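You operate a simulated robot arm through the tools that you are given. There is no shell and no other tool. Be economical: measure what you need, move in short steps, check, and stop when the job is done.

Carry out the task below with a simulated robot arm. There is one attempt and no reset: what you move stays moved.

## Task
Close the yellow drawer. Fetch the purple scoop from the wall bench and set it on the deck of the pan cart. Take the green bowl and leave it on the shelf under the packing bench. Put the bottle labelled "corn" from the wheeled table on the far rail table on the wall side and the bottle marked "SOY" on the shelf under the far table. Take the blue cloth from the far rail table on the wall side and leave it on the blue block there. Put the green bag on the far rail table on the wall side away on the island bench. Do these in any order. Set down upright: bottle.

Only the result counts: the job must be done as asked and must still hold three seconds after the hand-in. Knocking over, shifting, dropping, spilling or breaking anything else fails it. Flat cloth is picked up by pressing the open fingertips on it (5 to 10 N) and closing them slowly along it; thin cloth reads only 2 to 8 mm in the jaws.

## Robot
A 7-joint arm with a fingered hand on a trunk, on a base that drives. Base frame: it is fixed to the floor where the robot stands at the start and does not move with it; the origin is under the middle of the robot, x ahead of it, y to its left, z up; the surface under the hand at the start is at about z = 0.9. Readings come in m, degrees, newtons and seconds.
With the tool pointing down near the work surface it reaches from about 0.82 to 0.92 m from the robot's upright axis, wherever it stands. Its first joint turns from -143.0 to 143.0 degrees. Places, roughly: blue block (13x19x3 cm) [0.6, 2.3, 0.7]; blue cloth (10x8x3 cm) [0.3, 2.4, 0.7]; bottle [1.5, 3, 0.75]; deck of the pan cart [0.7, 1.8, 0.8]; far rail table on the wall side [0.4, 2.3, 0.7]; green bag [0, 2.25, 0.75]; green bowl (14x13x6 cm) [-0.2, -0.7, 0.9]; island bench [-4.4, 6.6, 0.9]; purple scoop (18x6x4 cm) [0.3, -0.5, 0.9]; shelf under the far table [3.5, 3.3, 0.3]; shelf under the packing bench [-3.3, -1.9, 0.3]; yellow drawer [0.9, -0.1, 0.8]. Payload 3 kg.
The tool frame sits at the grasp point between the pads (the TCP): z along the fingers, y along the line on which they close. The tips reach 0.026 m beyond it. Largest opening 0.148 m; the body of the gripper starts 0.073 m behind the TCP. The gripper is a hand of 3 fingers: y runs from the thumb to the fingers, the wrist lies at [0, 0, -0.229] in the tool frame, and closing takes about 1.5 s.
Orientation is that of the tool frame in the base frame, as [roll, pitch, yaw] about the fixed x, y, z axes, in that order (R = Rz(yaw) Ry(pitch) Rx(roll)). With the fingers straight down and closing along the base's y, the tool's x points along the base's -x, its y along +y and its z along -z.

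## Interface
- The arm moves only by the tool servo_tool. Its argument "moves" is a list of rows, each a list of 7 numbers: the opening, from 0 (shut) to 1 (fully open), then the shift along the tool's x, y, z in units of 150 mm (1.0 is 150 mm), then the turn, a rotation vector about the tool's x, y, z in units of 180 degrees (1.0 is 180 degrees). In form: [[jaw, dx, dy, dz, ax, ay, az], ...]. A call has 1 to 10 rows; each row is the pose to reach, as a shift and turn from the pose commanded when the call began, along the tool's axes at that moment. A call with a number of a shift or a turn outside -1 to 1 is refused whole. Each row takes 0.2 s and may step no farther than 0.05 m and 8.6 degrees from the row before; otherwise, or with a gripper value out of range, the whole call is refused. Where a pose cannot be reached the arm comes as near as it can. A force on the tool above 40 N (or 10 N above the force at the start of the call, whichever is more), or a blocked arm, ends the call early, and 0.2 s more pass. The fingers move at their own pace (about 0.153 m/s each) and stop on an object; they squeeze with about 25 N. The grip force told is the motor's: it shows also when the fingers shut on nothing. Time passes only in rows, and 0.2 s behind the last, so rows that repeat a pose let the fingers close. The reply holds the time, the measured pose of the TCP, the force on the tool along the base axes, the opening and the grip force, in the units named above and with some noise, with the torque about the TCP (base axes, N m) and any sound that the robot's microphone picked up.
- Cameras (640 x 400 px; columns grow to the right, rows downward): "scene" is now at [0.1337, -0.0636, 1.6504]; the picture's right is [-0.74, -0.67, 0.00], its down [-0.47, 0.52, -0.71] and it looks along [0.48, -0.53, -0.70] (base axes); focal length 233 px, centre (320, 200). "wrist" rides on the gripper at [0.068, -0.039, -0.09] in the tool frame; the picture's right is [0.50, 0.87, 0.00], its down [-0.66, 0.38, -0.65] and it looks along [-0.57, 0.33, 0.76] (tool axes); focal length 222 px, centre (320, 200). There is no depth. A picture from a camera that has moved, and an enlarged one, comes with that camera's place and axes in the base frame and with its lens.
- capture(camera): a new picture of that camera. No time passes.
- lift_body(by): slides the trunk up (or, below 0, down) by that many m; the arm and the scene camera ride with it, the base frame stays. It gives what a move gives, with no picture.
- roll_base(legs): drives the robot by 1 to 6 legs, each [ahead, left, turn to the left] in m, m and degrees, along the robot's own axes; the way and the turn of a leg run together, so that a leg with both is an arc; at most 1.5 m and 180 degrees a leg. The arm and the cameras ride along, it lands a little off, and it stops where it bumps. It gives what a move gives.
- preshape(shape): the hand has 3 fingers and takes this shape, open, in about a second: jaw (thumb against the fingers, like two jaws); tri (thumb and two fingers); tip (a fingertip pinch); poke (one finger out to press); point (the index stretched); flat (the hand flat); cup (the hand cupped); fist (a fist). The gripper value then closes the fingers along that shape, each until it touches; the sizes above hold for jaw. It gives what a move gives, with no picture.
- pan_tilt(pan, tilt): turns the head with the scene camera to pan (to the left, within 86 degrees either way) and tilt (down, from -29 to 69), counted from straight ahead of the robot. It gives what a move gives.
- inspect(camera, box): a new picture of the part [left, top, right, bottom] of that camera's present view, enlarged. No time passes.
- job_done(): hands the job in; it is judged then, once.

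Work in short steps. Places have to be worked out from the pictures, the camera data and where the tool is seen: move nearer, look again, correct. Check each grasp and each placing, and mend what went wrong. You have 196 turns and 174 pictures in all, those below and enlarged ones among them. Open the gripper and draw the arm clear of the work before you hand the job in, unless the task says otherwise; then end with one line.

The tools are called after "Call:" as a command line: name --pt "numbers of a row" for each row, then --argument value for the rest, lists and objects as JSON in quotes. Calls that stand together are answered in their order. servo_tool: Moves the arm, as the interface text tells. Its arguments: {"type":"object","properties":{"moves":{"type":"array","items":{"type":"array","items":{"type":"number"}}}},"required":["moves"]} The other tools are called the same way: lift_body (by) slides the trunk up or down; preshape (shape) gives the hand a shape; roll_base (legs) drives the base; pan_tilt (pan, tilt) turns the head that bears the scene camera; capture (camera) takes a picture; inspect (camera, box) takes an enlarged picture of a part of a camera's view; job_done () hands the job in.

At the start:

```text
t: 0.0
eef_pos: [0.8509, -0.3058, 1.2072]
tool_rot: [180.0, 0.0, 180.0]
wrist_force: [-0.2, 0.7, -0.1]
torque: [0.04, 0.03, 0.01]
gripper_width: 0.1479
gripper_force: 0.1
shape: jaw
trunk travel left (down, up): [-0.579, 0.311]
robot x, y, heading: [-0.0002, 0.0008, -0.2]
head pan, tilt: [-48.1, 44.6]
```

scene: 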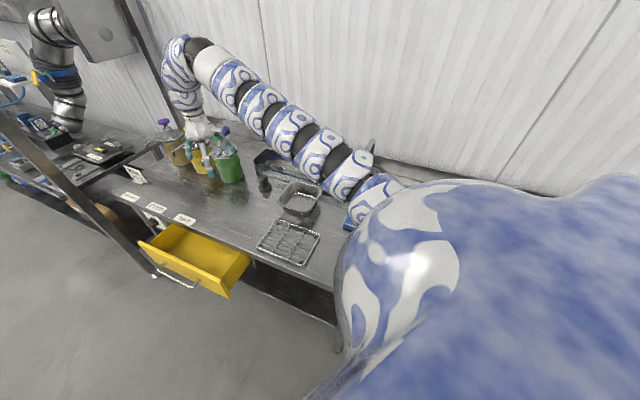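
wrist: 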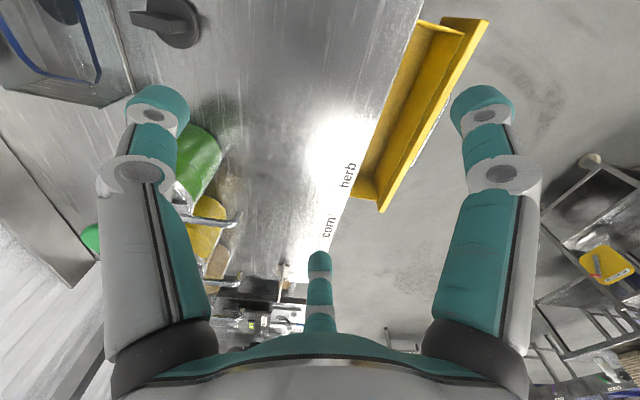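

The first pictures show the drawer open toward +y at about (0.9,-0.1). I look around with the head to map the room.

Call:
pan_tilt --pan -80 --tilt 40

Call:
capture --camera "scene"

Call:
pan_tilt --pan 0 --tilt 30

Call:
capture --camera "scene"

Call:
pan_tilt --pan 70 --tilt 30

Call:
capture --camera "scene"

```text
t: 1.0
eef_pos: [0.8512, -0.3058, 1.2061]
tool_rot: [180.0, 0.0, -180.0]
wrist_force: [-0.1, 0.4, -0.1]
torque: [0.0, 0.0, -0.01]
gripper_width: 0.1479
gripper_force: 0.1
shape: jaw
trunk travel left (down, up): [-0.579, 0.311]
robot x, y, heading: [-0.0018, 0.0018, -0.1]
head pan, tilt: [-80.0, 40.0]
```

```text
171 pictures are left
camera scene: at [0.094, -0.0865, 1.6571], right [-0.98, -0.17, 0.0], down [-0.11, 0.63, -0.77], along [0.13, -0.75, -0.64], focal length 233 px, centre (320, 200)
```

scene: 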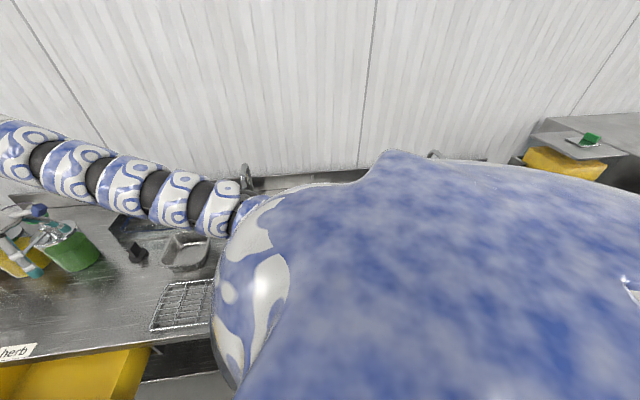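

```text
t: 2.5
eef_pos: [0.8508, -0.3059, 1.2065]
tool_rot: [180.0, 0.0, -179.9]
wrist_force: [-0.3, 0.3, -0.4]
torque: [0.01, 0.01, -0.02]
gripper_width: 0.1479
gripper_force: 0.1
shape: jaw
trunk travel left (down, up): [-0.579, 0.311]
robot x, y, heading: [-0.0019, 0.0006, -0.0]
head pan, tilt: [0.0, 30.0]
```

```text
170 pictures are left
camera scene: at [0.1696, -0.0029, 1.6724], right [0.0, -1.0, 0.0], down [-0.5, 0.0, -0.87], along [0.87, 0.0, -0.5], focal length 233 px, centre (320, 200)
```

scene: 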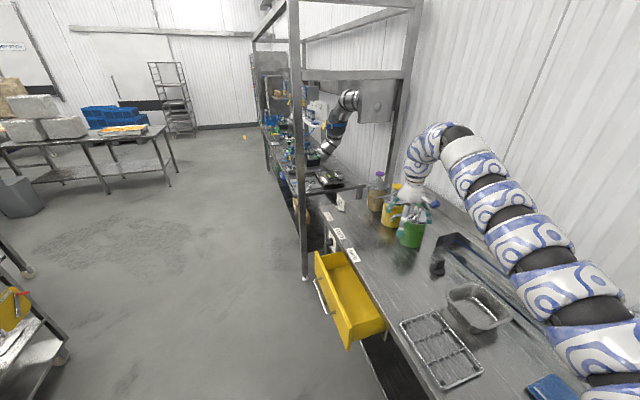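

```text
t: 3.9
eef_pos: [0.8506, -0.306, 1.2065]
tool_rot: [-180.0, 0.0, -179.9]
wrist_force: [0.7, 0.5, 0.3]
torque: [-0.04, -0.02, -0.02]
gripper_width: 0.1479
gripper_force: 0.0
shape: jaw
trunk travel left (down, up): [-0.579, 0.311]
robot x, y, heading: [-0.0033, 0.0007, -0.1]
head pan, tilt: [70.0, 30.0]
```

```text
169 pictures are left
camera scene: at [0.1101, 0.0822, 1.6724], right [0.94, -0.34, 0.0], down [-0.17, -0.47, -0.87], along [0.3, 0.81, -0.5], focal length 233 px, centre (320, 200)
```

scene: 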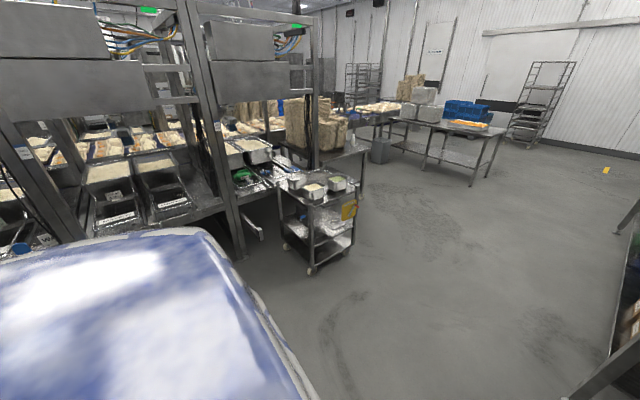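

Zoom on the drawer to measure it, straight ahead view.

Call:
pan_tilt --pan -10 --tilt 50

Call:
capture --camera "scene"

Call:
inspect --camera "scene" --box '[220, 40, 460, 190]'

```text
t: 5.4
eef_pos: [0.8501, -0.3062, 1.2065]
tool_rot: [180.0, -0.1, 180.0]
wrist_force: [-0.8, -0.1, 0.7]
torque: [0.01, 0.0, 0.0]
gripper_width: 0.1478
gripper_force: 0.1
shape: jaw
trunk travel left (down, up): [-0.579, 0.311]
robot x, y, heading: [-0.0013, -0.0006, 0.2]
head pan, tilt: [-10.0, 50.0]
```

```text
168 pictures are left
camera scene: at [0.155, -0.0161, 1.6429], right [-0.17, -0.98, 0.0], down [-0.75, 0.13, -0.64], along [0.63, -0.11, -0.77], focal length 233 px, centre (320, 200)
```

scene: 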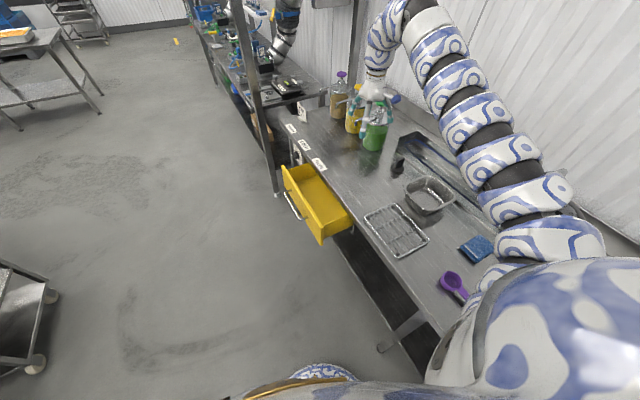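

```text
2.67 times, centred on (340, 115) of scene
camera zoom: at [0.155, -0.0161, 1.6429], right [-0.17, -0.98, 0.0], down [-0.75, 0.13, -0.64], along [0.63, -0.11, -0.77], focal length 620 px, centre (267, 427)
```

zoom: 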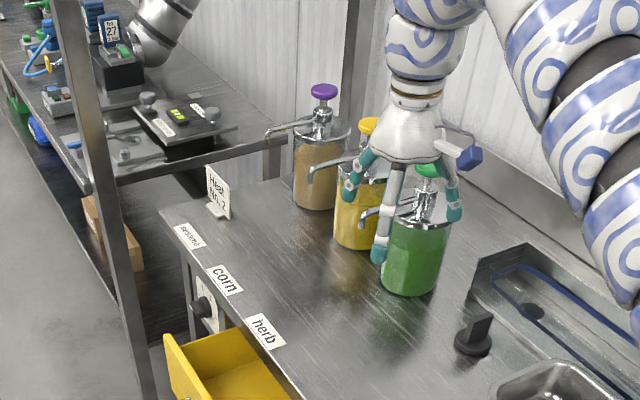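

The bench edge runs about 19° to base x, so the drawer pushes along roughly (0.34,-0.94). I raise the trunk clear of the pump, then turn left 20° and shift so that the closed hand is in front of the drawer.

Call:
lift_body --by 0.15

Call:
roll_base --legs '[[0, 0.2, 0], [0, 0, 20], [-0.07, 0, 0]]'

Call:
servo_tool --pt "0 0 0 0 0 0 0" --pt "0 0 0 0 0 0 0" --pt "0 0 0 0 0 0 0" --pt "0 0 0 0 0 0 0" --pt "0 0 0 0 0 0 0" --pt "0 0 0 0 0 0 0" --pt "0 0 0 0 0 0 0"

Call:
pan_tilt --pan -10 --tilt 45

Call:
capture --camera "scene"

Call:
capture --camera "wrist"

```text
t: 7.2
eef_pos: [0.8506, -0.3058, 1.3554]
tool_rot: [-179.9, 0.0, -179.9]
wrist_force: [-0.1, -0.8, -0.1]
torque: [0.0, 0.01, -0.02]
gripper_width: 0.1476
gripper_force: 0.1
shape: jaw
trunk travel left (down, up): [-0.729, 0.161]
robot x, y, heading: [-0.0, -0.0036, -0.2]
head pan, tilt: [-10.0, 50.0]
```

```text
t: 10.5
eef_pos: [0.8403, 0.1765, 1.3582]
tool_rot: [179.9, 0.1, -159.9]
wrist_force: [0.4, -0.4, 0.2]
torque: [0.02, -0.02, 0.03]
gripper_width: 0.148
gripper_force: 0.1
shape: jaw
trunk travel left (down, up): [-0.729, 0.161]
robot x, y, heading: [-0.0678, 0.1729, 20.0]
head pan, tilt: [-10.0, 50.0]
```

```text
t: 12.1
eef_pos: [0.8396, 0.1776, 1.3568]
tool_rot: [179.9, 0.1, -159.9]
wrist_force: [-0.1, 0.3, 0.2]
torque: [0.03, -0.03, 0.01]
gripper_width: 0.0
gripper_force: 24.9
shape: jaw
trunk travel left (down, up): [-0.729, 0.161]
robot x, y, heading: [-0.0684, 0.1735, 20.2]
head pan, tilt: [-10.0, 50.0]
```

```text
t: 12.7
eef_pos: [0.8408, 0.1776, 1.3558]
tool_rot: [-180.0, 0.0, -160.0]
wrist_force: [0.4, 0.3, -0.8]
torque: [-0.02, 0.01, -0.02]
gripper_width: 0.0
gripper_force: 24.6
shape: jaw
trunk travel left (down, up): [-0.729, 0.161]
robot x, y, heading: [-0.0658, 0.1716, 20.3]
head pan, tilt: [-10.0, 45.0]
```

```text
166 pictures are left
camera scene: at [0.09, 0.2109, 1.7998], right [0.18, -0.98, 0.0], down [-0.7, -0.12, -0.71], along [0.7, 0.12, -0.71], focal length 233 px, centre (320, 200)
```

scene: 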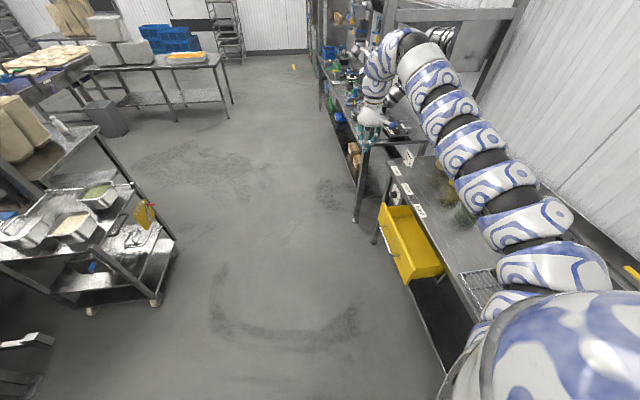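

```text
165 pictures are left
camera wrist: at [0.7912, 0.1175, 1.4459], right [-0.77, 0.64, 0.0], down [0.49, 0.58, 0.65], along [0.42, 0.5, -0.76], focal length 222 px, centre (320, 200)
```

wrist: 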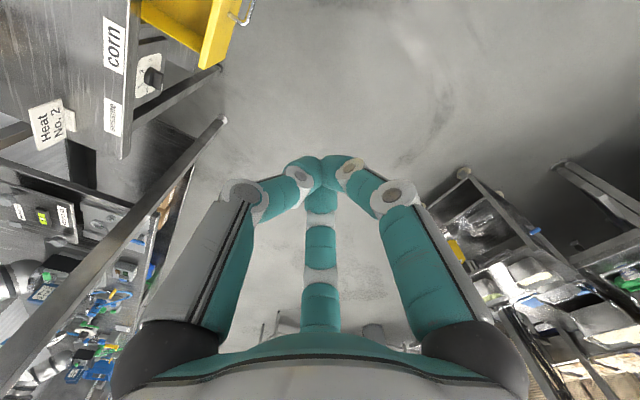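

I zoom on the drawer front to measure corners and the wheel/gap geometry.

Call:
inspect --camera "scene" --box '[350, 180, 510, 280]'

Call:
inspect --camera "scene" --box '[0, 130, 240, 280]'

```text
4.00 times, centred on (430, 230) of scene
camera zoom: at [0.09, 0.2109, 1.7998], right [0.18, -0.98, 0.0], down [-0.7, -0.12, -0.71], along [0.7, 0.12, -0.71], focal length 930 px, centre (-120, 80)
```

zoom: 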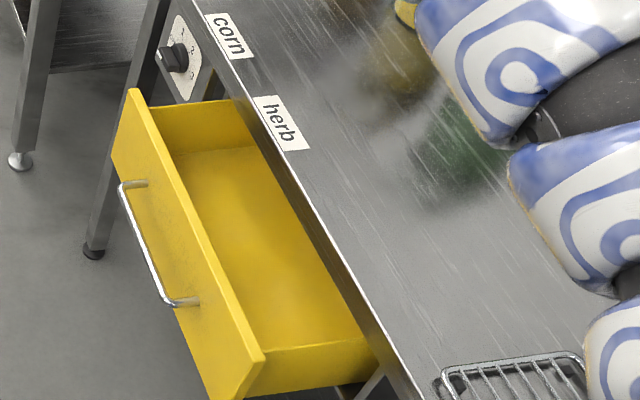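

```text
2.67 times, centred on (120, 205) of scene
camera zoom: at [0.09, 0.2109, 1.7998], right [0.18, -0.98, 0.0], down [-0.7, -0.12, -0.71], along [0.7, 0.12, -0.71], focal length 620 px, centre (853, 187)
```

zoom: 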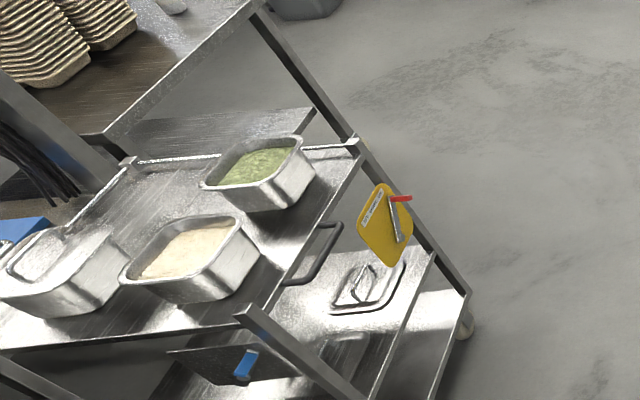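

Drawer front centre is about (0.864,-0.044), ~0.13 m out. I back 5 cm to centre, rotate the hand so its thin side faces the drawer (camera away from the bench), then go down.

Call:
roll_base --legs '[[-0.05, 0, 0]]'

Call:
servo_tool --pt "0 0 0 0 0 0 0.047" --pt "0 0 0 0 0 0 0.094" --pt "0 0 0 0 0 0 0.141" --pt "0 0 0 0 0 0 0.188" --pt "0 0 0 0 0 0 0.235" --pt "0 0 0 0 0 0 0.282" --pt "0 0 0 0 0 0 0.329" --pt "0 0 0 0 0 0 0.376" --pt "0 0 0 0 0 0 0.423" --pt "0 0 0 0 0 0 0.47"

Call:
lift_body --by -0.54

Call:
capture --camera "scene"

Call:
capture --camera "wrist"

```text
t: 13.7
eef_pos: [0.7912, 0.1606, 1.3579]
tool_rot: [180.0, 0.2, -159.9]
wrist_force: [0.6, -0.5, 1.0]
torque: [0.0, -0.03, -0.01]
gripper_width: 0.0
gripper_force: 24.8
shape: jaw
trunk travel left (down, up): [-0.729, 0.161]
robot x, y, heading: [-0.1108, 0.1518, 20.1]
head pan, tilt: [-10.0, 45.0]
```

```text
t: 15.8
eef_pos: [0.7934, 0.159, 1.3573]
tool_rot: [179.9, 0.0, 115.4]
wrist_force: [0.3, 0.4, 0.3]
torque: [0.01, 0.0, 0.0]
gripper_width: 0.0
gripper_force: 24.4
shape: jaw
trunk travel left (down, up): [-0.729, 0.161]
robot x, y, heading: [-0.111, 0.1557, 20.0]
head pan, tilt: [-10.0, 45.0]
```

```text
refused: -0.54 is not a number from -0.4 to 0.4
```

```text
162 pictures are left
camera scene: at [0.0432, 0.1938, 1.7998], right [0.18, -0.98, 0.0], down [-0.7, -0.12, -0.71], along [0.7, 0.12, -0.71], focal length 233 px, centre (320, 200)
```

scene: 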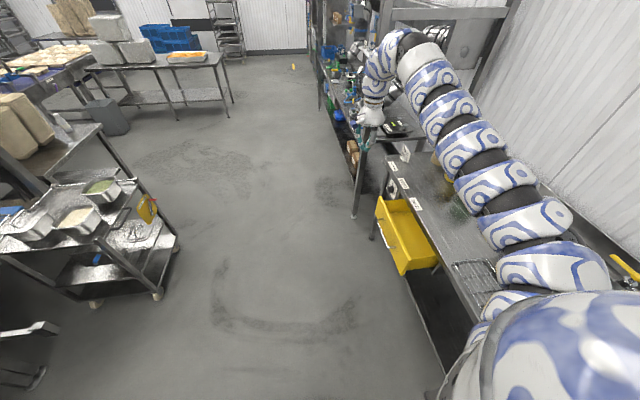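

```text
161 pictures are left
camera wrist: at [0.7304, 0.2046, 1.4462], right [0.57, 0.82, 0.0], down [0.62, -0.43, 0.65], along [0.54, -0.37, -0.76], focal length 222 px, centre (320, 200)
```

wrist: 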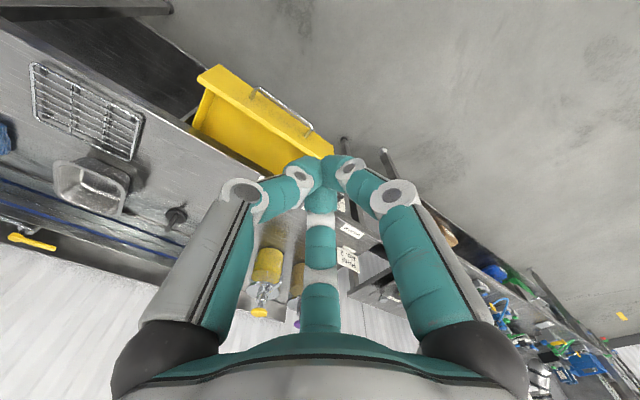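

Trunk steps are limited to 0.4 m and the arm runs partly over the bench, so I lower 0.24 by trunk and 0.15 by arm and look at clearance.

Call:
lift_body --by -0.24

Call:
servo_tool --pt "0 0 0 0.25 0 0 0" --pt "0 0 0 0.5 0 0 0" --pt "0 0 0 0.75 0 0 0" --pt "0 0 0 1 0 0 0"

Call:
pan_tilt --pan -30 --tilt 45

Call:
capture --camera "scene"

```text
t: 18.4
eef_pos: [0.7928, 0.1605, 1.1158]
tool_rot: [-179.9, 0.0, 115.5]
wrist_force: [-0.6, -0.1, 0.6]
torque: [0.01, -0.02, 0.02]
gripper_width: 0.0
gripper_force: 25.0
shape: jaw
trunk travel left (down, up): [-0.489, 0.401]
robot x, y, heading: [-0.1105, 0.157, 20.1]
head pan, tilt: [-10.0, 45.0]
```

```text
t: 19.4
eef_pos: [0.7909, 0.1613, 0.9673]
tool_rot: [-179.9, 0.0, 115.5]
wrist_force: [0.8, 0.4, 0.6]
torque: [0.01, 0.0, 0.0]
gripper_width: 0.0001
gripper_force: 25.6
shape: jaw
trunk travel left (down, up): [-0.489, 0.401]
robot x, y, heading: [-0.1105, 0.1556, 20.1]
head pan, tilt: [-10.0, 45.0]
```

```text
t: 20.2
eef_pos: [0.7917, 0.1611, 0.9689]
tool_rot: [-180.0, 0.0, 115.4]
wrist_force: [0.7, 1.3, -0.3]
torque: [-0.01, 0.03, -0.01]
gripper_width: 0.0001
gripper_force: 25.0
shape: jaw
trunk travel left (down, up): [-0.489, 0.401]
robot x, y, heading: [-0.113, 0.1569, 20.0]
head pan, tilt: [-30.0, 45.0]
```

```text
160 pictures are left
camera scene: at [0.0432, 0.1656, 1.5598], right [-0.17, -0.99, 0.0], down [-0.7, 0.12, -0.71], along [0.7, -0.12, -0.71], focal length 233 px, centre (320, 200)
```

scene: 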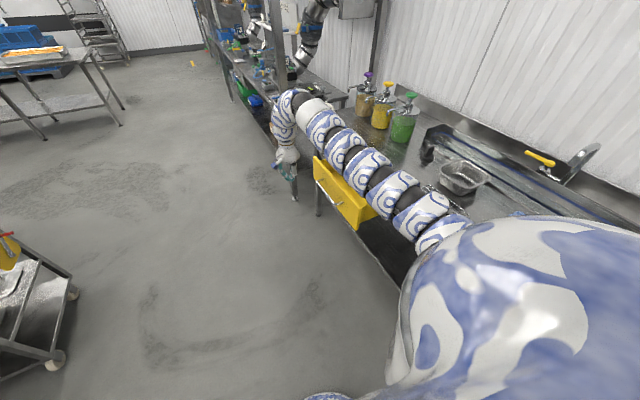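

Arm runs in front of the pumps; continue down 0.15 and recheck with the wrist camera.

Call:
servo_tool --pt "0 0 0 0.25 0 0 0" --pt "0 0 0 0.5 0 0 0" --pt "0 0 0 0.75 0 0 0" --pt "0 0 0 0.97 0 0 0"

Call:
capture --camera "wrist"

Call:
capture --camera "scene"

```text
t: 21.2
eef_pos: [0.7927, 0.1596, 0.8236]
tool_rot: [180.0, -0.1, 115.4]
wrist_force: [-0.1, 0.0, -0.9]
torque: [0.01, -0.01, -0.01]
gripper_width: 0.0
gripper_force: 24.7
shape: jaw
trunk travel left (down, up): [-0.489, 0.401]
robot x, y, heading: [-0.1142, 0.1547, 20.4]
head pan, tilt: [-30.0, 45.0]
```

```text
159 pictures are left
camera wrist: at [0.7296, 0.2039, 0.9122], right [0.57, 0.82, 0.0], down [0.62, -0.43, 0.65], along [0.54, -0.37, -0.76], focal length 222 px, centre (320, 200)
```

wrist: 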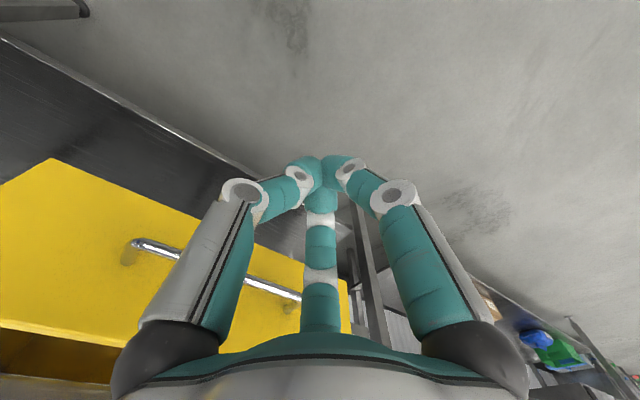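

```text
158 pictures are left
camera scene: at [0.0435, 0.1653, 1.5598], right [-0.17, -0.99, 0.0], down [-0.7, 0.12, -0.71], along [0.7, -0.12, -0.71], focal length 233 px, centre (320, 200)
```

scene: 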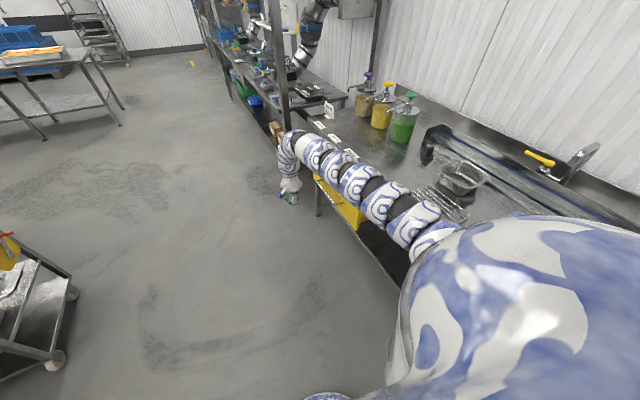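

The fingers stand level with the handle; push along the drawer axis.

Call:
servo_tool --pt "0 -0.2 -0.024 0 0 0 0" --pt "0 -0.4 -0.048 0 0 0 0" --pt "0 -0.6 -0.072 0 0 0 0" --pt "0 -0.8 -0.096 0 0 0 0" --pt "0 -0.99 -0.12 0 0 0 0"

Call:
servo_tool --pt "0 -0.15 -0.018 0 0 0 0" --pt "0 -0.3 -0.036 0 0 0 0" --pt "0 -0.45 -0.054 0 0 0 0" --pt "0 -0.6 -0.072 0 0 0 0"

Call:
capture --camera "wrist"

Call:
capture --camera "scene"

```text
t: 22.4
eef_pos: [0.8409, 0.0187, 0.8207]
tool_rot: [179.9, 0.0, 115.5]
wrist_force: [-0.3, -0.2, -0.3]
torque: [0.04, 0.02, -0.01]
gripper_width: 0.0
gripper_force: 25.2
shape: jaw
trunk travel left (down, up): [-0.489, 0.401]
robot x, y, heading: [-0.1109, 0.1552, 19.9]
head pan, tilt: [-30.0, 45.0]
```

```text
t: 23.4
eef_pos: [0.8698, -0.0691, 0.821]
tool_rot: [-180.0, 0.0, 115.5]
wrist_force: [-0.3, 0.1, 0.4]
torque: [0.0, -0.03, -0.01]
gripper_width: 0.0003
gripper_force: 24.9
shape: jaw
trunk travel left (down, up): [-0.489, 0.401]
robot x, y, heading: [-0.1104, 0.1602, 20.2]
head pan, tilt: [-30.0, 45.0]
```

```text
157 pictures are left
camera wrist: at [0.8071, -0.0245, 0.9108], right [0.57, 0.82, 0.0], down [0.62, -0.43, 0.65], along [0.54, -0.37, -0.76], focal length 222 px, centre (320, 200)
```

wrist: 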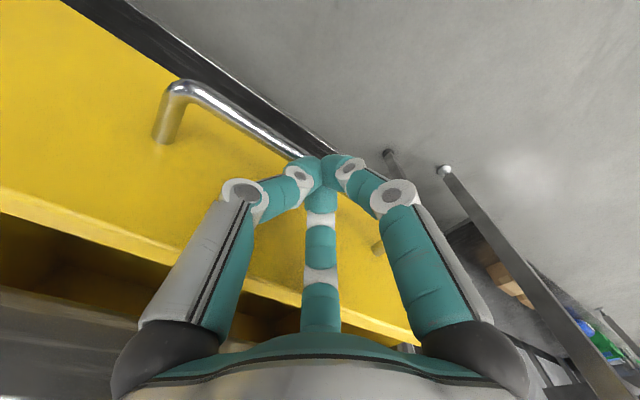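

```text
156 pictures are left
camera scene: at [0.0433, 0.1649, 1.5598], right [-0.17, -0.98, 0.0], down [-0.7, 0.12, -0.71], along [0.7, -0.12, -0.71], focal length 233 px, centre (320, 200)
```

scene: 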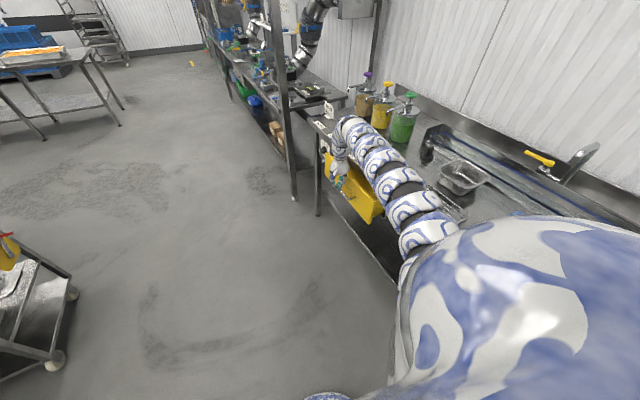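

Fingers are near the handle without force; I zoom to see fingertip height against the panel.

Call:
inspect --camera "scene" --box '[290, 100, 450, 240]'

```text
2.86 times, centred on (370, 170) of scene
camera zoom: at [0.0433, 0.1649, 1.5598], right [-0.17, -0.98, 0.0], down [-0.7, 0.12, -0.71], along [0.7, -0.12, -0.71], focal length 665 px, centre (177, 286)
```

zoom: 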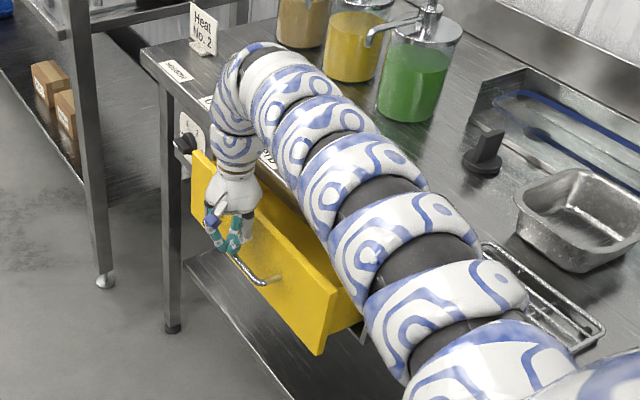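

Fingers are in front of the panel above the handle. Push on until it blocks.

Call:
servo_tool --pt "0 -0.15 -0.018 0 0 0 0" --pt "0 -0.3 -0.036 0 0 0 0" --pt "0 -0.45 -0.054 0 0 0 0" --pt "0 -0.6 -0.072 0 0 0 0" --pt "0 -0.75 -0.09 0 0 0 0" --pt "0 -0.9 -0.11 0 0 0 0"

Call:
inspect --camera "scene" --box '[290, 100, 450, 240]'

```text
t: 24.3
eef_pos: [0.8839, -0.127, 0.8209]
tool_rot: [-180.0, -0.6, 116.4]
wrist_force: [-1.5, 7.4, 1.3]
torque: [-0.64, -0.04, 0.18]
gripper_width: 0.0
gripper_force: 25.3
shape: jaw
out of reach, approached as far as the arm can: row 3, 4
trunk travel left (down, up): [-0.489, 0.401]
robot x, y, heading: [-0.1121, 0.1536, 20.6]
head pan, tilt: [-30.0, 45.0]
stopped in row 4: the force on the tool passed its limit at 46 N (the readings are from after the stop); the commanded pose is now the measured one
```

```text
2.86 times, centred on (370, 170) of scene
camera zoom: at [0.0425, 0.1654, 1.5599], right [-0.17, -0.99, 0.0], down [-0.7, 0.12, -0.71], along [0.7, -0.12, -0.71], focal length 665 px, centre (177, 286)
```

zoom: 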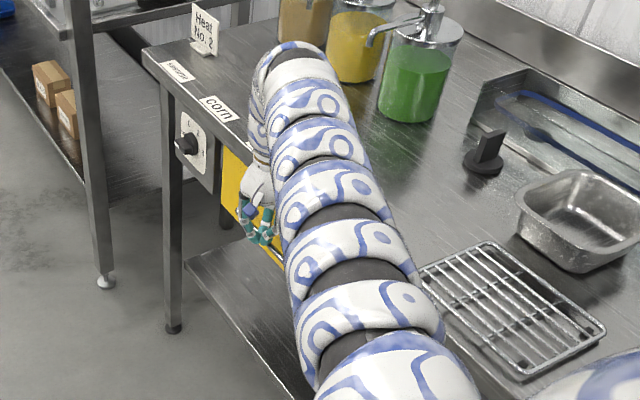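

Force stop at about the bench edge. I push at most a little more, gently, by driving: first back off and look at the drawer.

Call:
servo_tool --pt "0 0.2 0 0 0 0 0" --pt "0 0.4 0 0 0 0 0" --pt "0 0.6 0 0 0 0 0" --pt "0 0.8 0 0 0 0 0"

Call:
capture --camera "wrist"

Call:
inspect --camera "scene" --box '[290, 100, 450, 240]'

```text
t: 25.3
eef_pos: [0.827, -0.0352, 0.8207]
tool_rot: [179.9, -0.6, 115.3]
wrist_force: [0.1, 3.6, 0.6]
torque: [-0.32, -0.02, 0.0]
gripper_width: 0.0
gripper_force: 25.1
shape: jaw
trunk travel left (down, up): [-0.489, 0.401]
robot x, y, heading: [-0.1135, 0.151, 19.9]
head pan, tilt: [-30.0, 45.0]
```

```text
153 pictures are left
camera wrist: at [0.7649, 0.008, 0.911], right [0.57, 0.82, 0.01], down [0.62, -0.44, 0.65], along [0.53, -0.36, -0.76], focal length 222 px, centre (320, 200)
```

wrist: 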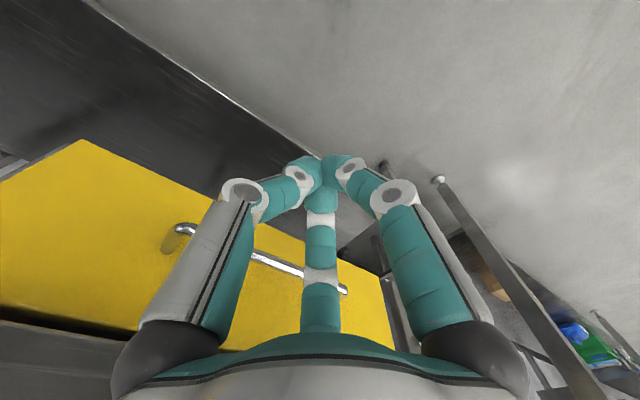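

```text
2.86 times, centred on (370, 170) of scene
camera zoom: at [0.0423, 0.1626, 1.56], right [-0.17, -0.99, 0.0], down [-0.7, 0.12, -0.71], along [0.7, -0.12, -0.71], focal length 665 px, centre (177, 286)
```

zoom: 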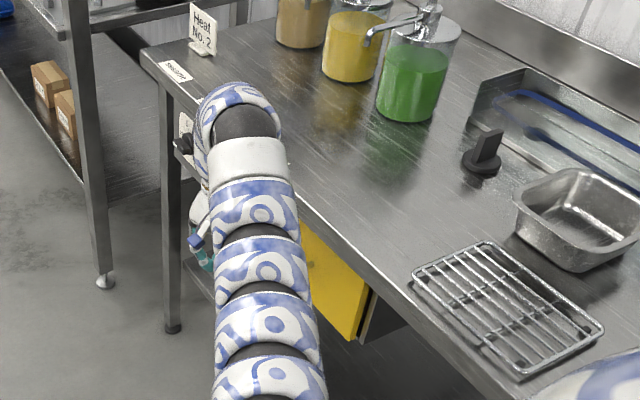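

The drawer looks nearly flush. I move the robot away left and look at it properly.

Call:
roll_base --legs '[[-0.1, 0.25, 0]]'

Call:
pan_tilt --pan -45 --tilt 35

Call:
capture --camera "scene"

```text
t: 27.2
eef_pos: [0.6499, 0.1814, 0.8222]
tool_rot: [180.0, -0.4, 116.3]
wrist_force: [-0.6, 0.0, -0.2]
torque: [-0.01, -0.01, 0.01]
gripper_width: 0.0
gripper_force: 25.0
shape: jaw
trunk travel left (down, up): [-0.489, 0.401]
robot x, y, heading: [-0.2909, 0.3564, 20.2]
head pan, tilt: [-30.0, 45.0]
```

```text
t: 28.0
eef_pos: [0.6494, 0.1822, 0.8212]
tool_rot: [-180.0, -0.3, 116.1]
wrist_force: [0.3, 0.5, -0.2]
torque: [0.01, 0.0, 0.0]
gripper_width: 0.0
gripper_force: 25.3
shape: jaw
trunk travel left (down, up): [-0.489, 0.401]
robot x, y, heading: [-0.289, 0.3579, 20.3]
head pan, tilt: [-45.0, 35.0]
```

```text
151 pictures are left
camera scene: at [-0.1365, 0.3448, 1.5746], right [-0.42, -0.91, 0.0], down [-0.52, 0.24, -0.82], along [0.74, -0.34, -0.57], focal length 233 px, centre (320, 200)
```

scene: 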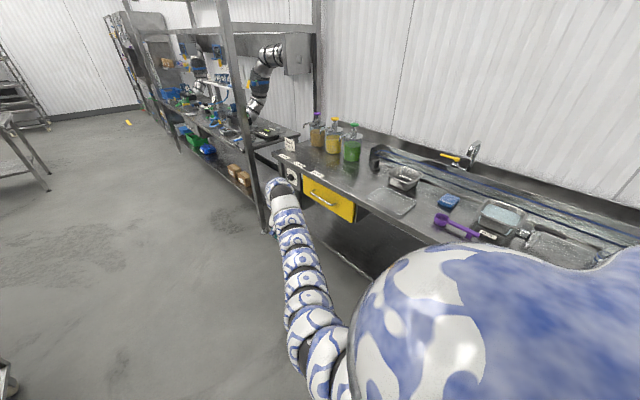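

Call:
inspect --camera "scene" --box '[270, 150, 382, 220]'

Call:
inspect --camera "scene" --box '[360, 140, 640, 280]'

```text
5.71 times, centred on (326, 185) of scene
camera zoom: at [-0.1365, 0.3448, 1.5746], right [-0.42, -0.91, 0.0], down [-0.52, 0.24, -0.82], along [0.74, -0.34, -0.57], focal length 1329 px, centre (286, 286)
```

zoom: 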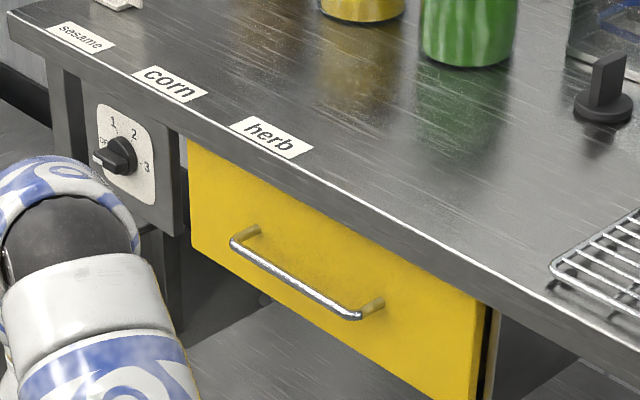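

```text
2.29 times, centred on (500, 210) of scene
camera zoom: at [-0.1365, 0.3448, 1.5746], right [-0.42, -0.91, 0.0], down [-0.52, 0.24, -0.82], along [0.74, -0.34, -0.57], focal length 532 px, centre (-91, 177)
```

zoom: 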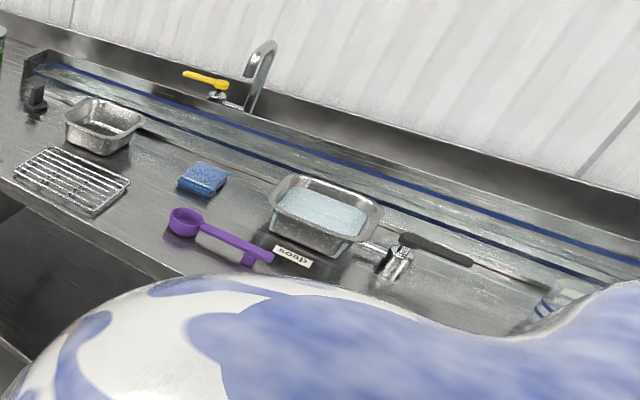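

The drawer is shut. The scoop lies from head (0.36,-0.47) to handle end (0.23,-0.535), parallel to the bench. I raise, turn to face the bench and position the hand above its handle.

Call:
lift_body --by 0.4

Call:
roll_base --legs '[[0, 0, -97.3], [0.1, 0.852, 0]]'

Call:
preshape --shape "jaw"

Call:
capture --camera "wrist"

Call:
pan_tilt --pan -20 --tilt 40

Call:
capture --camera "scene"

```text
t: 31.9
eef_pos: [0.6502, 0.1804, 1.221]
tool_rot: [180.0, -0.4, 116.3]
wrist_force: [0.6, -0.2, 0.2]
torque: [0.02, 0.02, -0.01]
gripper_width: 0.0
gripper_force: 24.8
shape: jaw
trunk travel left (down, up): [-0.889, 0.001]
robot x, y, heading: [-0.2904, 0.3592, 19.7]
head pan, tilt: [-45.0, 35.0]
```

```text
t: 40.5
eef_pos: [0.2563, -0.4704, 1.221]
tool_rot: [179.9, -0.5, 18.5]
wrist_force: [0.4, 0.5, -0.7]
torque: [0.06, 0.04, 0.06]
gripper_width: 0.0
gripper_force: 24.8
shape: jaw
trunk travel left (down, up): [-0.889, 0.001]
robot x, y, heading: [0.5529, 0.4389, -77.8]
head pan, tilt: [-45.0, 35.0]
```

```text
t: 41.4
eef_pos: [0.255, -0.4696, 1.2213]
tool_rot: [180.0, -0.3, 18.6]
wrist_force: [-0.1, 0.3, -1.0]
torque: [0.0, 0.04, 0.01]
gripper_width: 0.1477
gripper_force: 0.1
shape: jaw
trunk travel left (down, up): [-0.889, 0.001]
robot x, y, heading: [0.555, 0.4367, -77.5]
head pan, tilt: [-45.0, 35.0]
```

```text
148 pictures are left
camera wrist: at [0.3076, -0.4121, 1.3111], right [0.75, -0.66, 0.0], down [-0.51, -0.57, 0.65], along [-0.43, -0.49, -0.76], focal length 222 px, centre (320, 200)
```

wrist: 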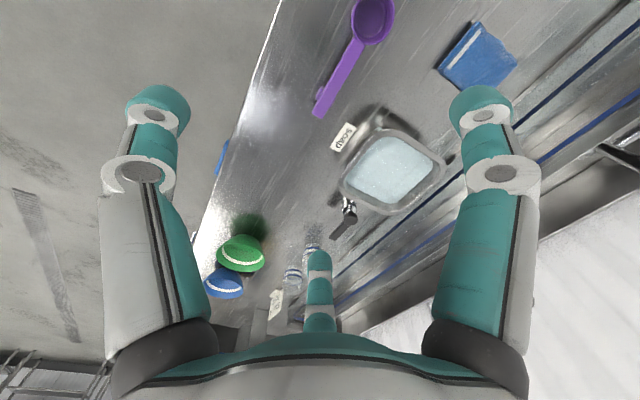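

```text
t: 42.3
eef_pos: [0.2568, -0.4702, 1.2213]
tool_rot: [-180.0, -0.4, 18.6]
wrist_force: [0.6, 0.1, -0.5]
torque: [0.02, -0.01, 0.01]
gripper_width: 0.1477
gripper_force: 0.0
shape: jaw
trunk travel left (down, up): [-0.889, 0.001]
robot x, y, heading: [0.5513, 0.4394, -77.4]
head pan, tilt: [-20.0, 40.0]
```

```text
147 pictures are left
camera scene: at [0.5592, 0.2734, 1.9671], right [-0.99, 0.13, 0.0], down [0.08, 0.64, -0.77], along [-0.1, -0.76, -0.64], focal length 233 px, centre (320, 200)
```

scene: 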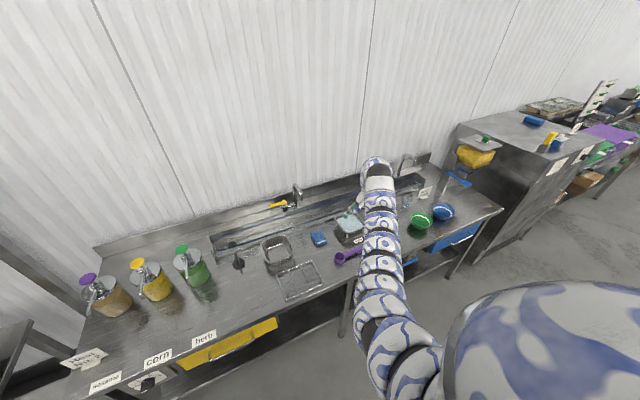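

Scoop handle centre is near (0.275,-0.495), axis ~18.6°, matching the tool. I half-open the fingers (soap tray is close), shift and lower above it.

Call:
servo_tool --pt "0.45 0.067 0.2 0 0 0 0" --pt "0.45 0.067 0.2 0 0 0 0" --pt "0.45 0.067 0.2 0 0 0 0"

Call:
lift_body --by -0.2

Call:
capture --camera "wrist"

```text
t: 43.1
eef_pos: [0.2734, -0.4969, 1.2211]
tool_rot: [180.0, -0.3, 18.5]
wrist_force: [-0.3, 0.0, 0.8]
torque: [0.04, 0.03, -0.02]
gripper_width: 0.067
gripper_force: 0.0
shape: jaw
trunk travel left (down, up): [-0.889, 0.001]
robot x, y, heading: [0.5555, 0.4411, -77.5]
head pan, tilt: [-20.0, 40.0]
```

```text
t: 45.2
eef_pos: [0.2747, -0.4967, 1.0216]
tool_rot: [-179.9, -0.3, 18.6]
wrist_force: [0.0, 1.2, 0.2]
torque: [-0.03, -0.02, -0.01]
gripper_width: 0.067
gripper_force: 0.1
shape: jaw
trunk travel left (down, up): [-0.689, 0.201]
robot x, y, heading: [0.5513, 0.4382, -77.4]
head pan, tilt: [-20.0, 40.0]
```

```text
146 pictures are left
camera wrist: at [0.3263, -0.4378, 1.1112], right [0.75, -0.66, 0.0], down [-0.51, -0.57, 0.65], along [-0.43, -0.49, -0.76], focal length 222 px, centre (320, 200)
```

wrist: 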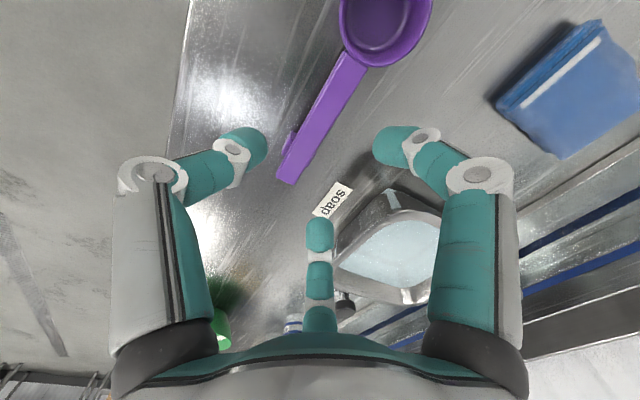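

Two fingers lie at ±4 cm along the handle on one side and the thumb on the other; alignment is good. Lower and close.

Call:
servo_tool --pt "0.45 -0.04 0 0.2 0 0 0" --pt "0.45 -0.04 0 0.4 0 0 0" --pt "0.45 -0.04 0 0.6 0 0 0"

Call:
servo_tool --pt "0 0 0 0 0 0 0" --pt "0 0 0 0 0 0 0" --pt "0 0 0 0 0 0 0" --pt "0 0 0 0 0 0 0" --pt "0 0 0 0 0 0 0"

Call:
capture --camera "wrist"

```text
t: 46.0
eef_pos: [0.2683, -0.4977, 0.9289]
tool_rot: [180.0, -0.4, 18.6]
wrist_force: [0.5, -0.8, 0.5]
torque: [0.03, 0.02, 0.0]
gripper_width: 0.067
gripper_force: 0.1
shape: jaw
trunk travel left (down, up): [-0.689, 0.201]
robot x, y, heading: [0.5546, 0.4354, -77.4]
head pan, tilt: [-20.0, 40.0]
```

```text
t: 47.2
eef_pos: [0.2694, -0.4973, 0.9275]
tool_rot: [180.0, -0.4, 18.5]
wrist_force: [1.2, -5.2, -0.1]
torque: [-0.03, -0.11, 0.1]
gripper_width: 0.0063
gripper_force: 24.6
shape: jaw
trunk travel left (down, up): [-0.689, 0.201]
robot x, y, heading: [0.5529, 0.4404, -77.5]
head pan, tilt: [-20.0, 40.0]
```

```text
145 pictures are left
camera wrist: at [0.3215, -0.4396, 1.0178], right [0.75, -0.66, 0.0], down [-0.51, -0.57, 0.65], along [-0.43, -0.49, -0.76], focal length 222 px, centre (320, 200)
```

wrist: 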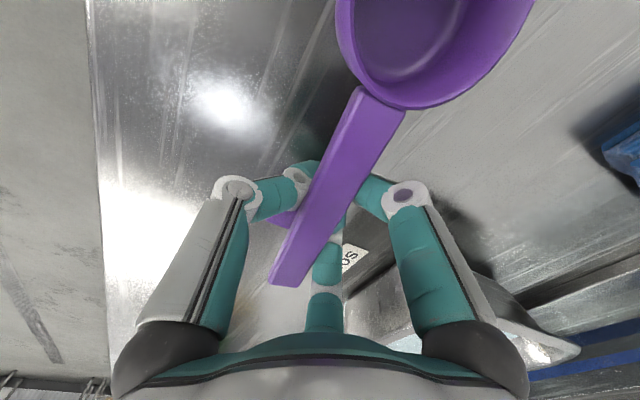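

Grip stopped at 6 mm with force; the handle is between the fingers. Lift and check.

Call:
lift_body --by 0.2

Call:
capture --camera "wrist"

Call:
inspect --camera "scene" --box '[320, 140, 640, 300]'

```text
t: 49.4
eef_pos: [0.269, -0.498, 1.1279]
tool_rot: [180.0, -0.4, 18.5]
wrist_force: [-0.3, 0.1, -1.5]
torque: [0.0, 0.05, -0.02]
gripper_width: 0.0057
gripper_force: 25.7
shape: jaw
trunk travel left (down, up): [-0.889, 0.001]
robot x, y, heading: [0.5569, 0.4368, -77.1]
head pan, tilt: [-20.0, 40.0]
```

```text
144 pictures are left
camera wrist: at [0.321, -0.4393, 1.2178], right [0.75, -0.66, 0.0], down [-0.51, -0.57, 0.65], along [-0.43, -0.49, -0.76], focal length 222 px, centre (320, 200)
```

wrist: 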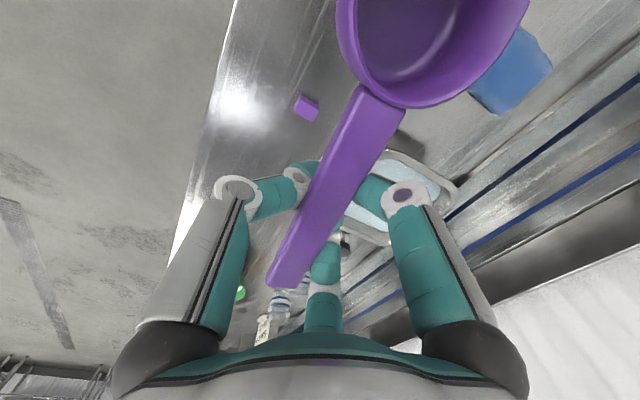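

```text
2.00 times, centred on (480, 220) of scene
camera zoom: at [0.5592, 0.2731, 1.967], right [-0.99, 0.13, 0.0], down [0.08, 0.64, -0.77], along [-0.1, -0.76, -0.64], focal length 465 px, centre (0, 160)
```

zoom: 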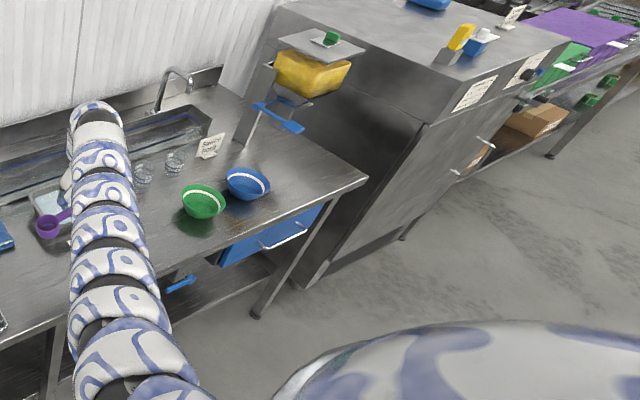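

The scoop is held; a small purple rest stays on the bench. Green bowl is seen near the bench end. Now I turn clockwise away from the bench and look toward the cart.

Call:
roll_base --legs '[[0, 0, -110]]'

Call:
pan_tilt --pan -75 --tilt 35

Call:
capture --camera "scene"

Call:
pan_tilt --pan -30 --tilt 35

Call:
capture --camera "scene"

Call:
pan_tilt --pan 20 --tilt 25

Call:
capture --camera "scene"

```text
t: 54.4
eef_pos: [-0.2248, 1.0314, 1.1276]
tool_rot: [180.0, -0.4, -91.7]
wrist_force: [1.1, 0.0, -0.2]
torque: [0.03, -0.02, -0.01]
gripper_width: 0.0057
gripper_force: 24.6
shape: jaw
trunk travel left (down, up): [-0.889, 0.001]
robot x, y, heading: [0.5544, 0.4397, 172.3]
head pan, tilt: [-20.0, 40.0]
```

```text
t: 55.7
eef_pos: [-0.2244, 1.0307, 1.1286]
tool_rot: [179.9, -0.5, -91.7]
wrist_force: [0.5, 0.8, -0.7]
torque: [0.09, 0.0, 0.03]
gripper_width: 0.0056
gripper_force: 25.0
shape: jaw
trunk travel left (down, up): [-0.889, 0.001]
robot x, y, heading: [0.5517, 0.4386, 172.3]
head pan, tilt: [-75.0, 35.0]
```

```text
142 pictures are left
camera scene: at [0.4627, 0.5347, 1.9746], right [0.99, 0.13, 0.0], down [0.07, -0.57, -0.82], along [-0.1, 0.81, -0.57], focal length 233 px, centre (320, 200)
```

scene: 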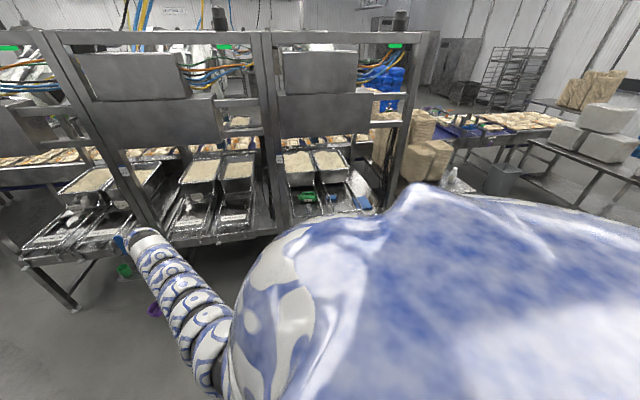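

```text
t: 56.8
eef_pos: [-0.2241, 1.0313, 1.1273]
tool_rot: [180.0, -0.4, -91.7]
wrist_force: [-0.9, 0.3, -0.2]
torque: [0.03, 0.01, -0.02]
gripper_width: 0.0053
gripper_force: 25.2
shape: jaw
trunk travel left (down, up): [-0.889, 0.001]
robot x, y, heading: [0.554, 0.4354, 172.4]
head pan, tilt: [-30.0, 35.0]
```

```text
141 pictures are left
camera scene: at [0.4043, 0.5014, 1.9746], right [0.61, 0.79, 0.0], down [0.45, -0.35, -0.82], along [-0.65, 0.5, -0.57], focal length 233 px, centre (320, 200)
```

scene: 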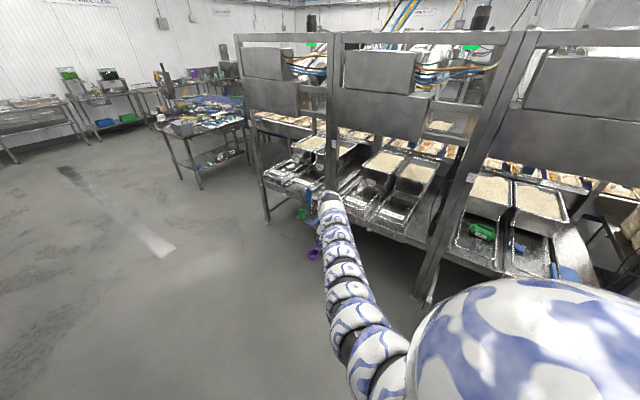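

```text
t: 58.0
eef_pos: [-0.2246, 1.0308, 1.1271]
tool_rot: [180.0, -0.4, -91.7]
wrist_force: [0.0, -0.2, -0.7]
torque: [0.03, 0.0, -0.02]
gripper_width: 0.0053
gripper_force: 25.2
shape: jaw
trunk travel left (down, up): [-0.889, 0.001]
robot x, y, heading: [0.5506, 0.4399, 172.3]
head pan, tilt: [20.0, 25.0]
```

```text
140 pictures are left
camera scene: at [0.3837, 0.428, 1.9904], right [-0.21, 0.98, 0.0], down [0.41, 0.09, -0.91], along [-0.89, -0.19, -0.42], focal length 233 px, centre (320, 200)
```

scene: 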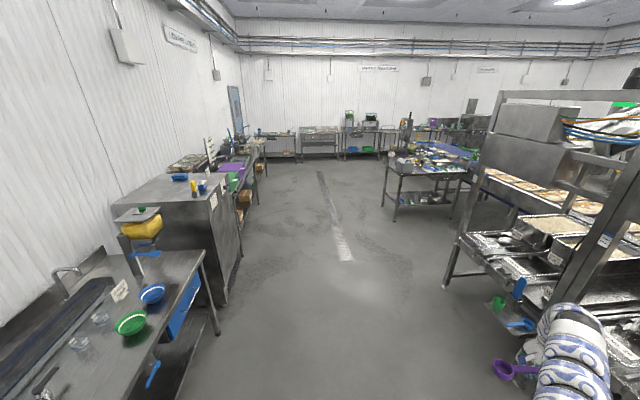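

I see the green bag, blue cloth and blue block on the rail table. I turn 45° more to see the cart.

Call:
roll_base --legs '[[0, 0, -45]]'

Call:
pan_tilt --pan -25 --tilt 40

Call:
capture --camera "scene"

Call:
capture --camera "wrist"

```text
t: 60.5
eef_pos: [0.4422, 1.4111, 1.1279]
tool_rot: [180.0, -0.6, -137.9]
wrist_force: [0.0, -0.6, -1.1]
torque: [0.01, -0.02, 0.02]
gripper_width: 0.0056
gripper_force: 24.6
shape: jaw
trunk travel left (down, up): [-0.889, 0.001]
robot x, y, heading: [0.5534, 0.4383, 125.5]
head pan, tilt: [20.0, 25.0]
```

```text
t: 61.6
eef_pos: [0.4413, 1.4091, 1.1285]
tool_rot: [-179.9, -0.4, -137.8]
wrist_force: [0.3, -0.3, -0.7]
torque: [0.01, -0.01, -0.02]
gripper_width: 0.0055
gripper_force: 24.6
shape: jaw
trunk travel left (down, up): [-0.889, 0.001]
robot x, y, heading: [0.5524, 0.4417, 126.0]
head pan, tilt: [-25.0, 40.0]
```

```text
139 pictures are left
camera scene: at [0.4899, 0.5846, 1.9671], right [0.98, 0.19, 0.0], down [0.12, -0.63, -0.77], along [-0.15, 0.75, -0.64], focal length 233 px, centre (320, 200)
```

scene: 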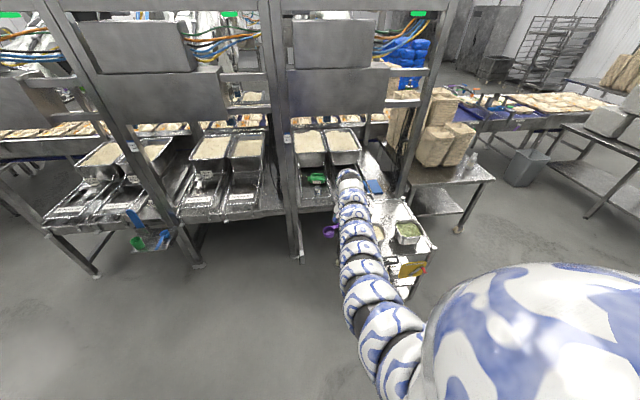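

```text
138 pictures are left
camera wrist: at [0.4194, 1.3366, 1.2179], right [-0.95, 0.31, 0.0], down [0.24, 0.72, 0.65], along [0.2, 0.62, -0.76], focal length 222 px, centre (320, 200)
```

wrist: 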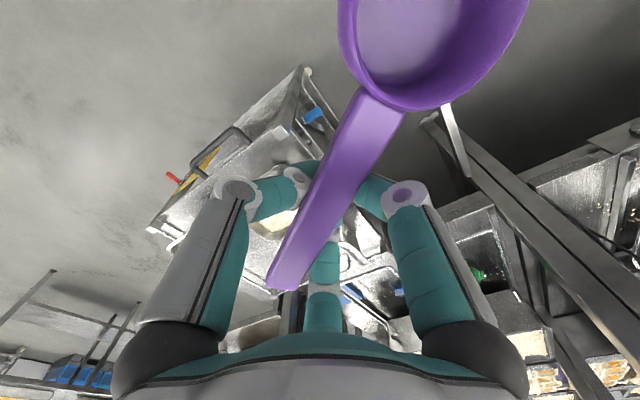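

Call:
inspect --camera "scene" --box '[280, 110, 500, 290]'

```text
2.22 times, centred on (390, 200) of scene
camera zoom: at [0.4899, 0.5846, 1.9671], right [0.98, 0.19, 0.0], down [0.12, -0.63, -0.77], along [-0.15, 0.75, -0.64], focal length 517 px, centre (164, 200)
```

zoom: 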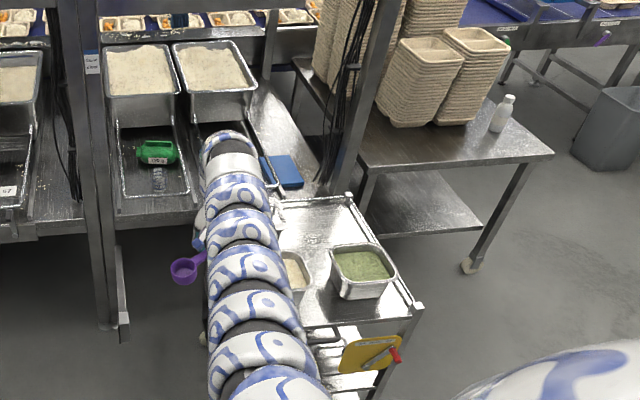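

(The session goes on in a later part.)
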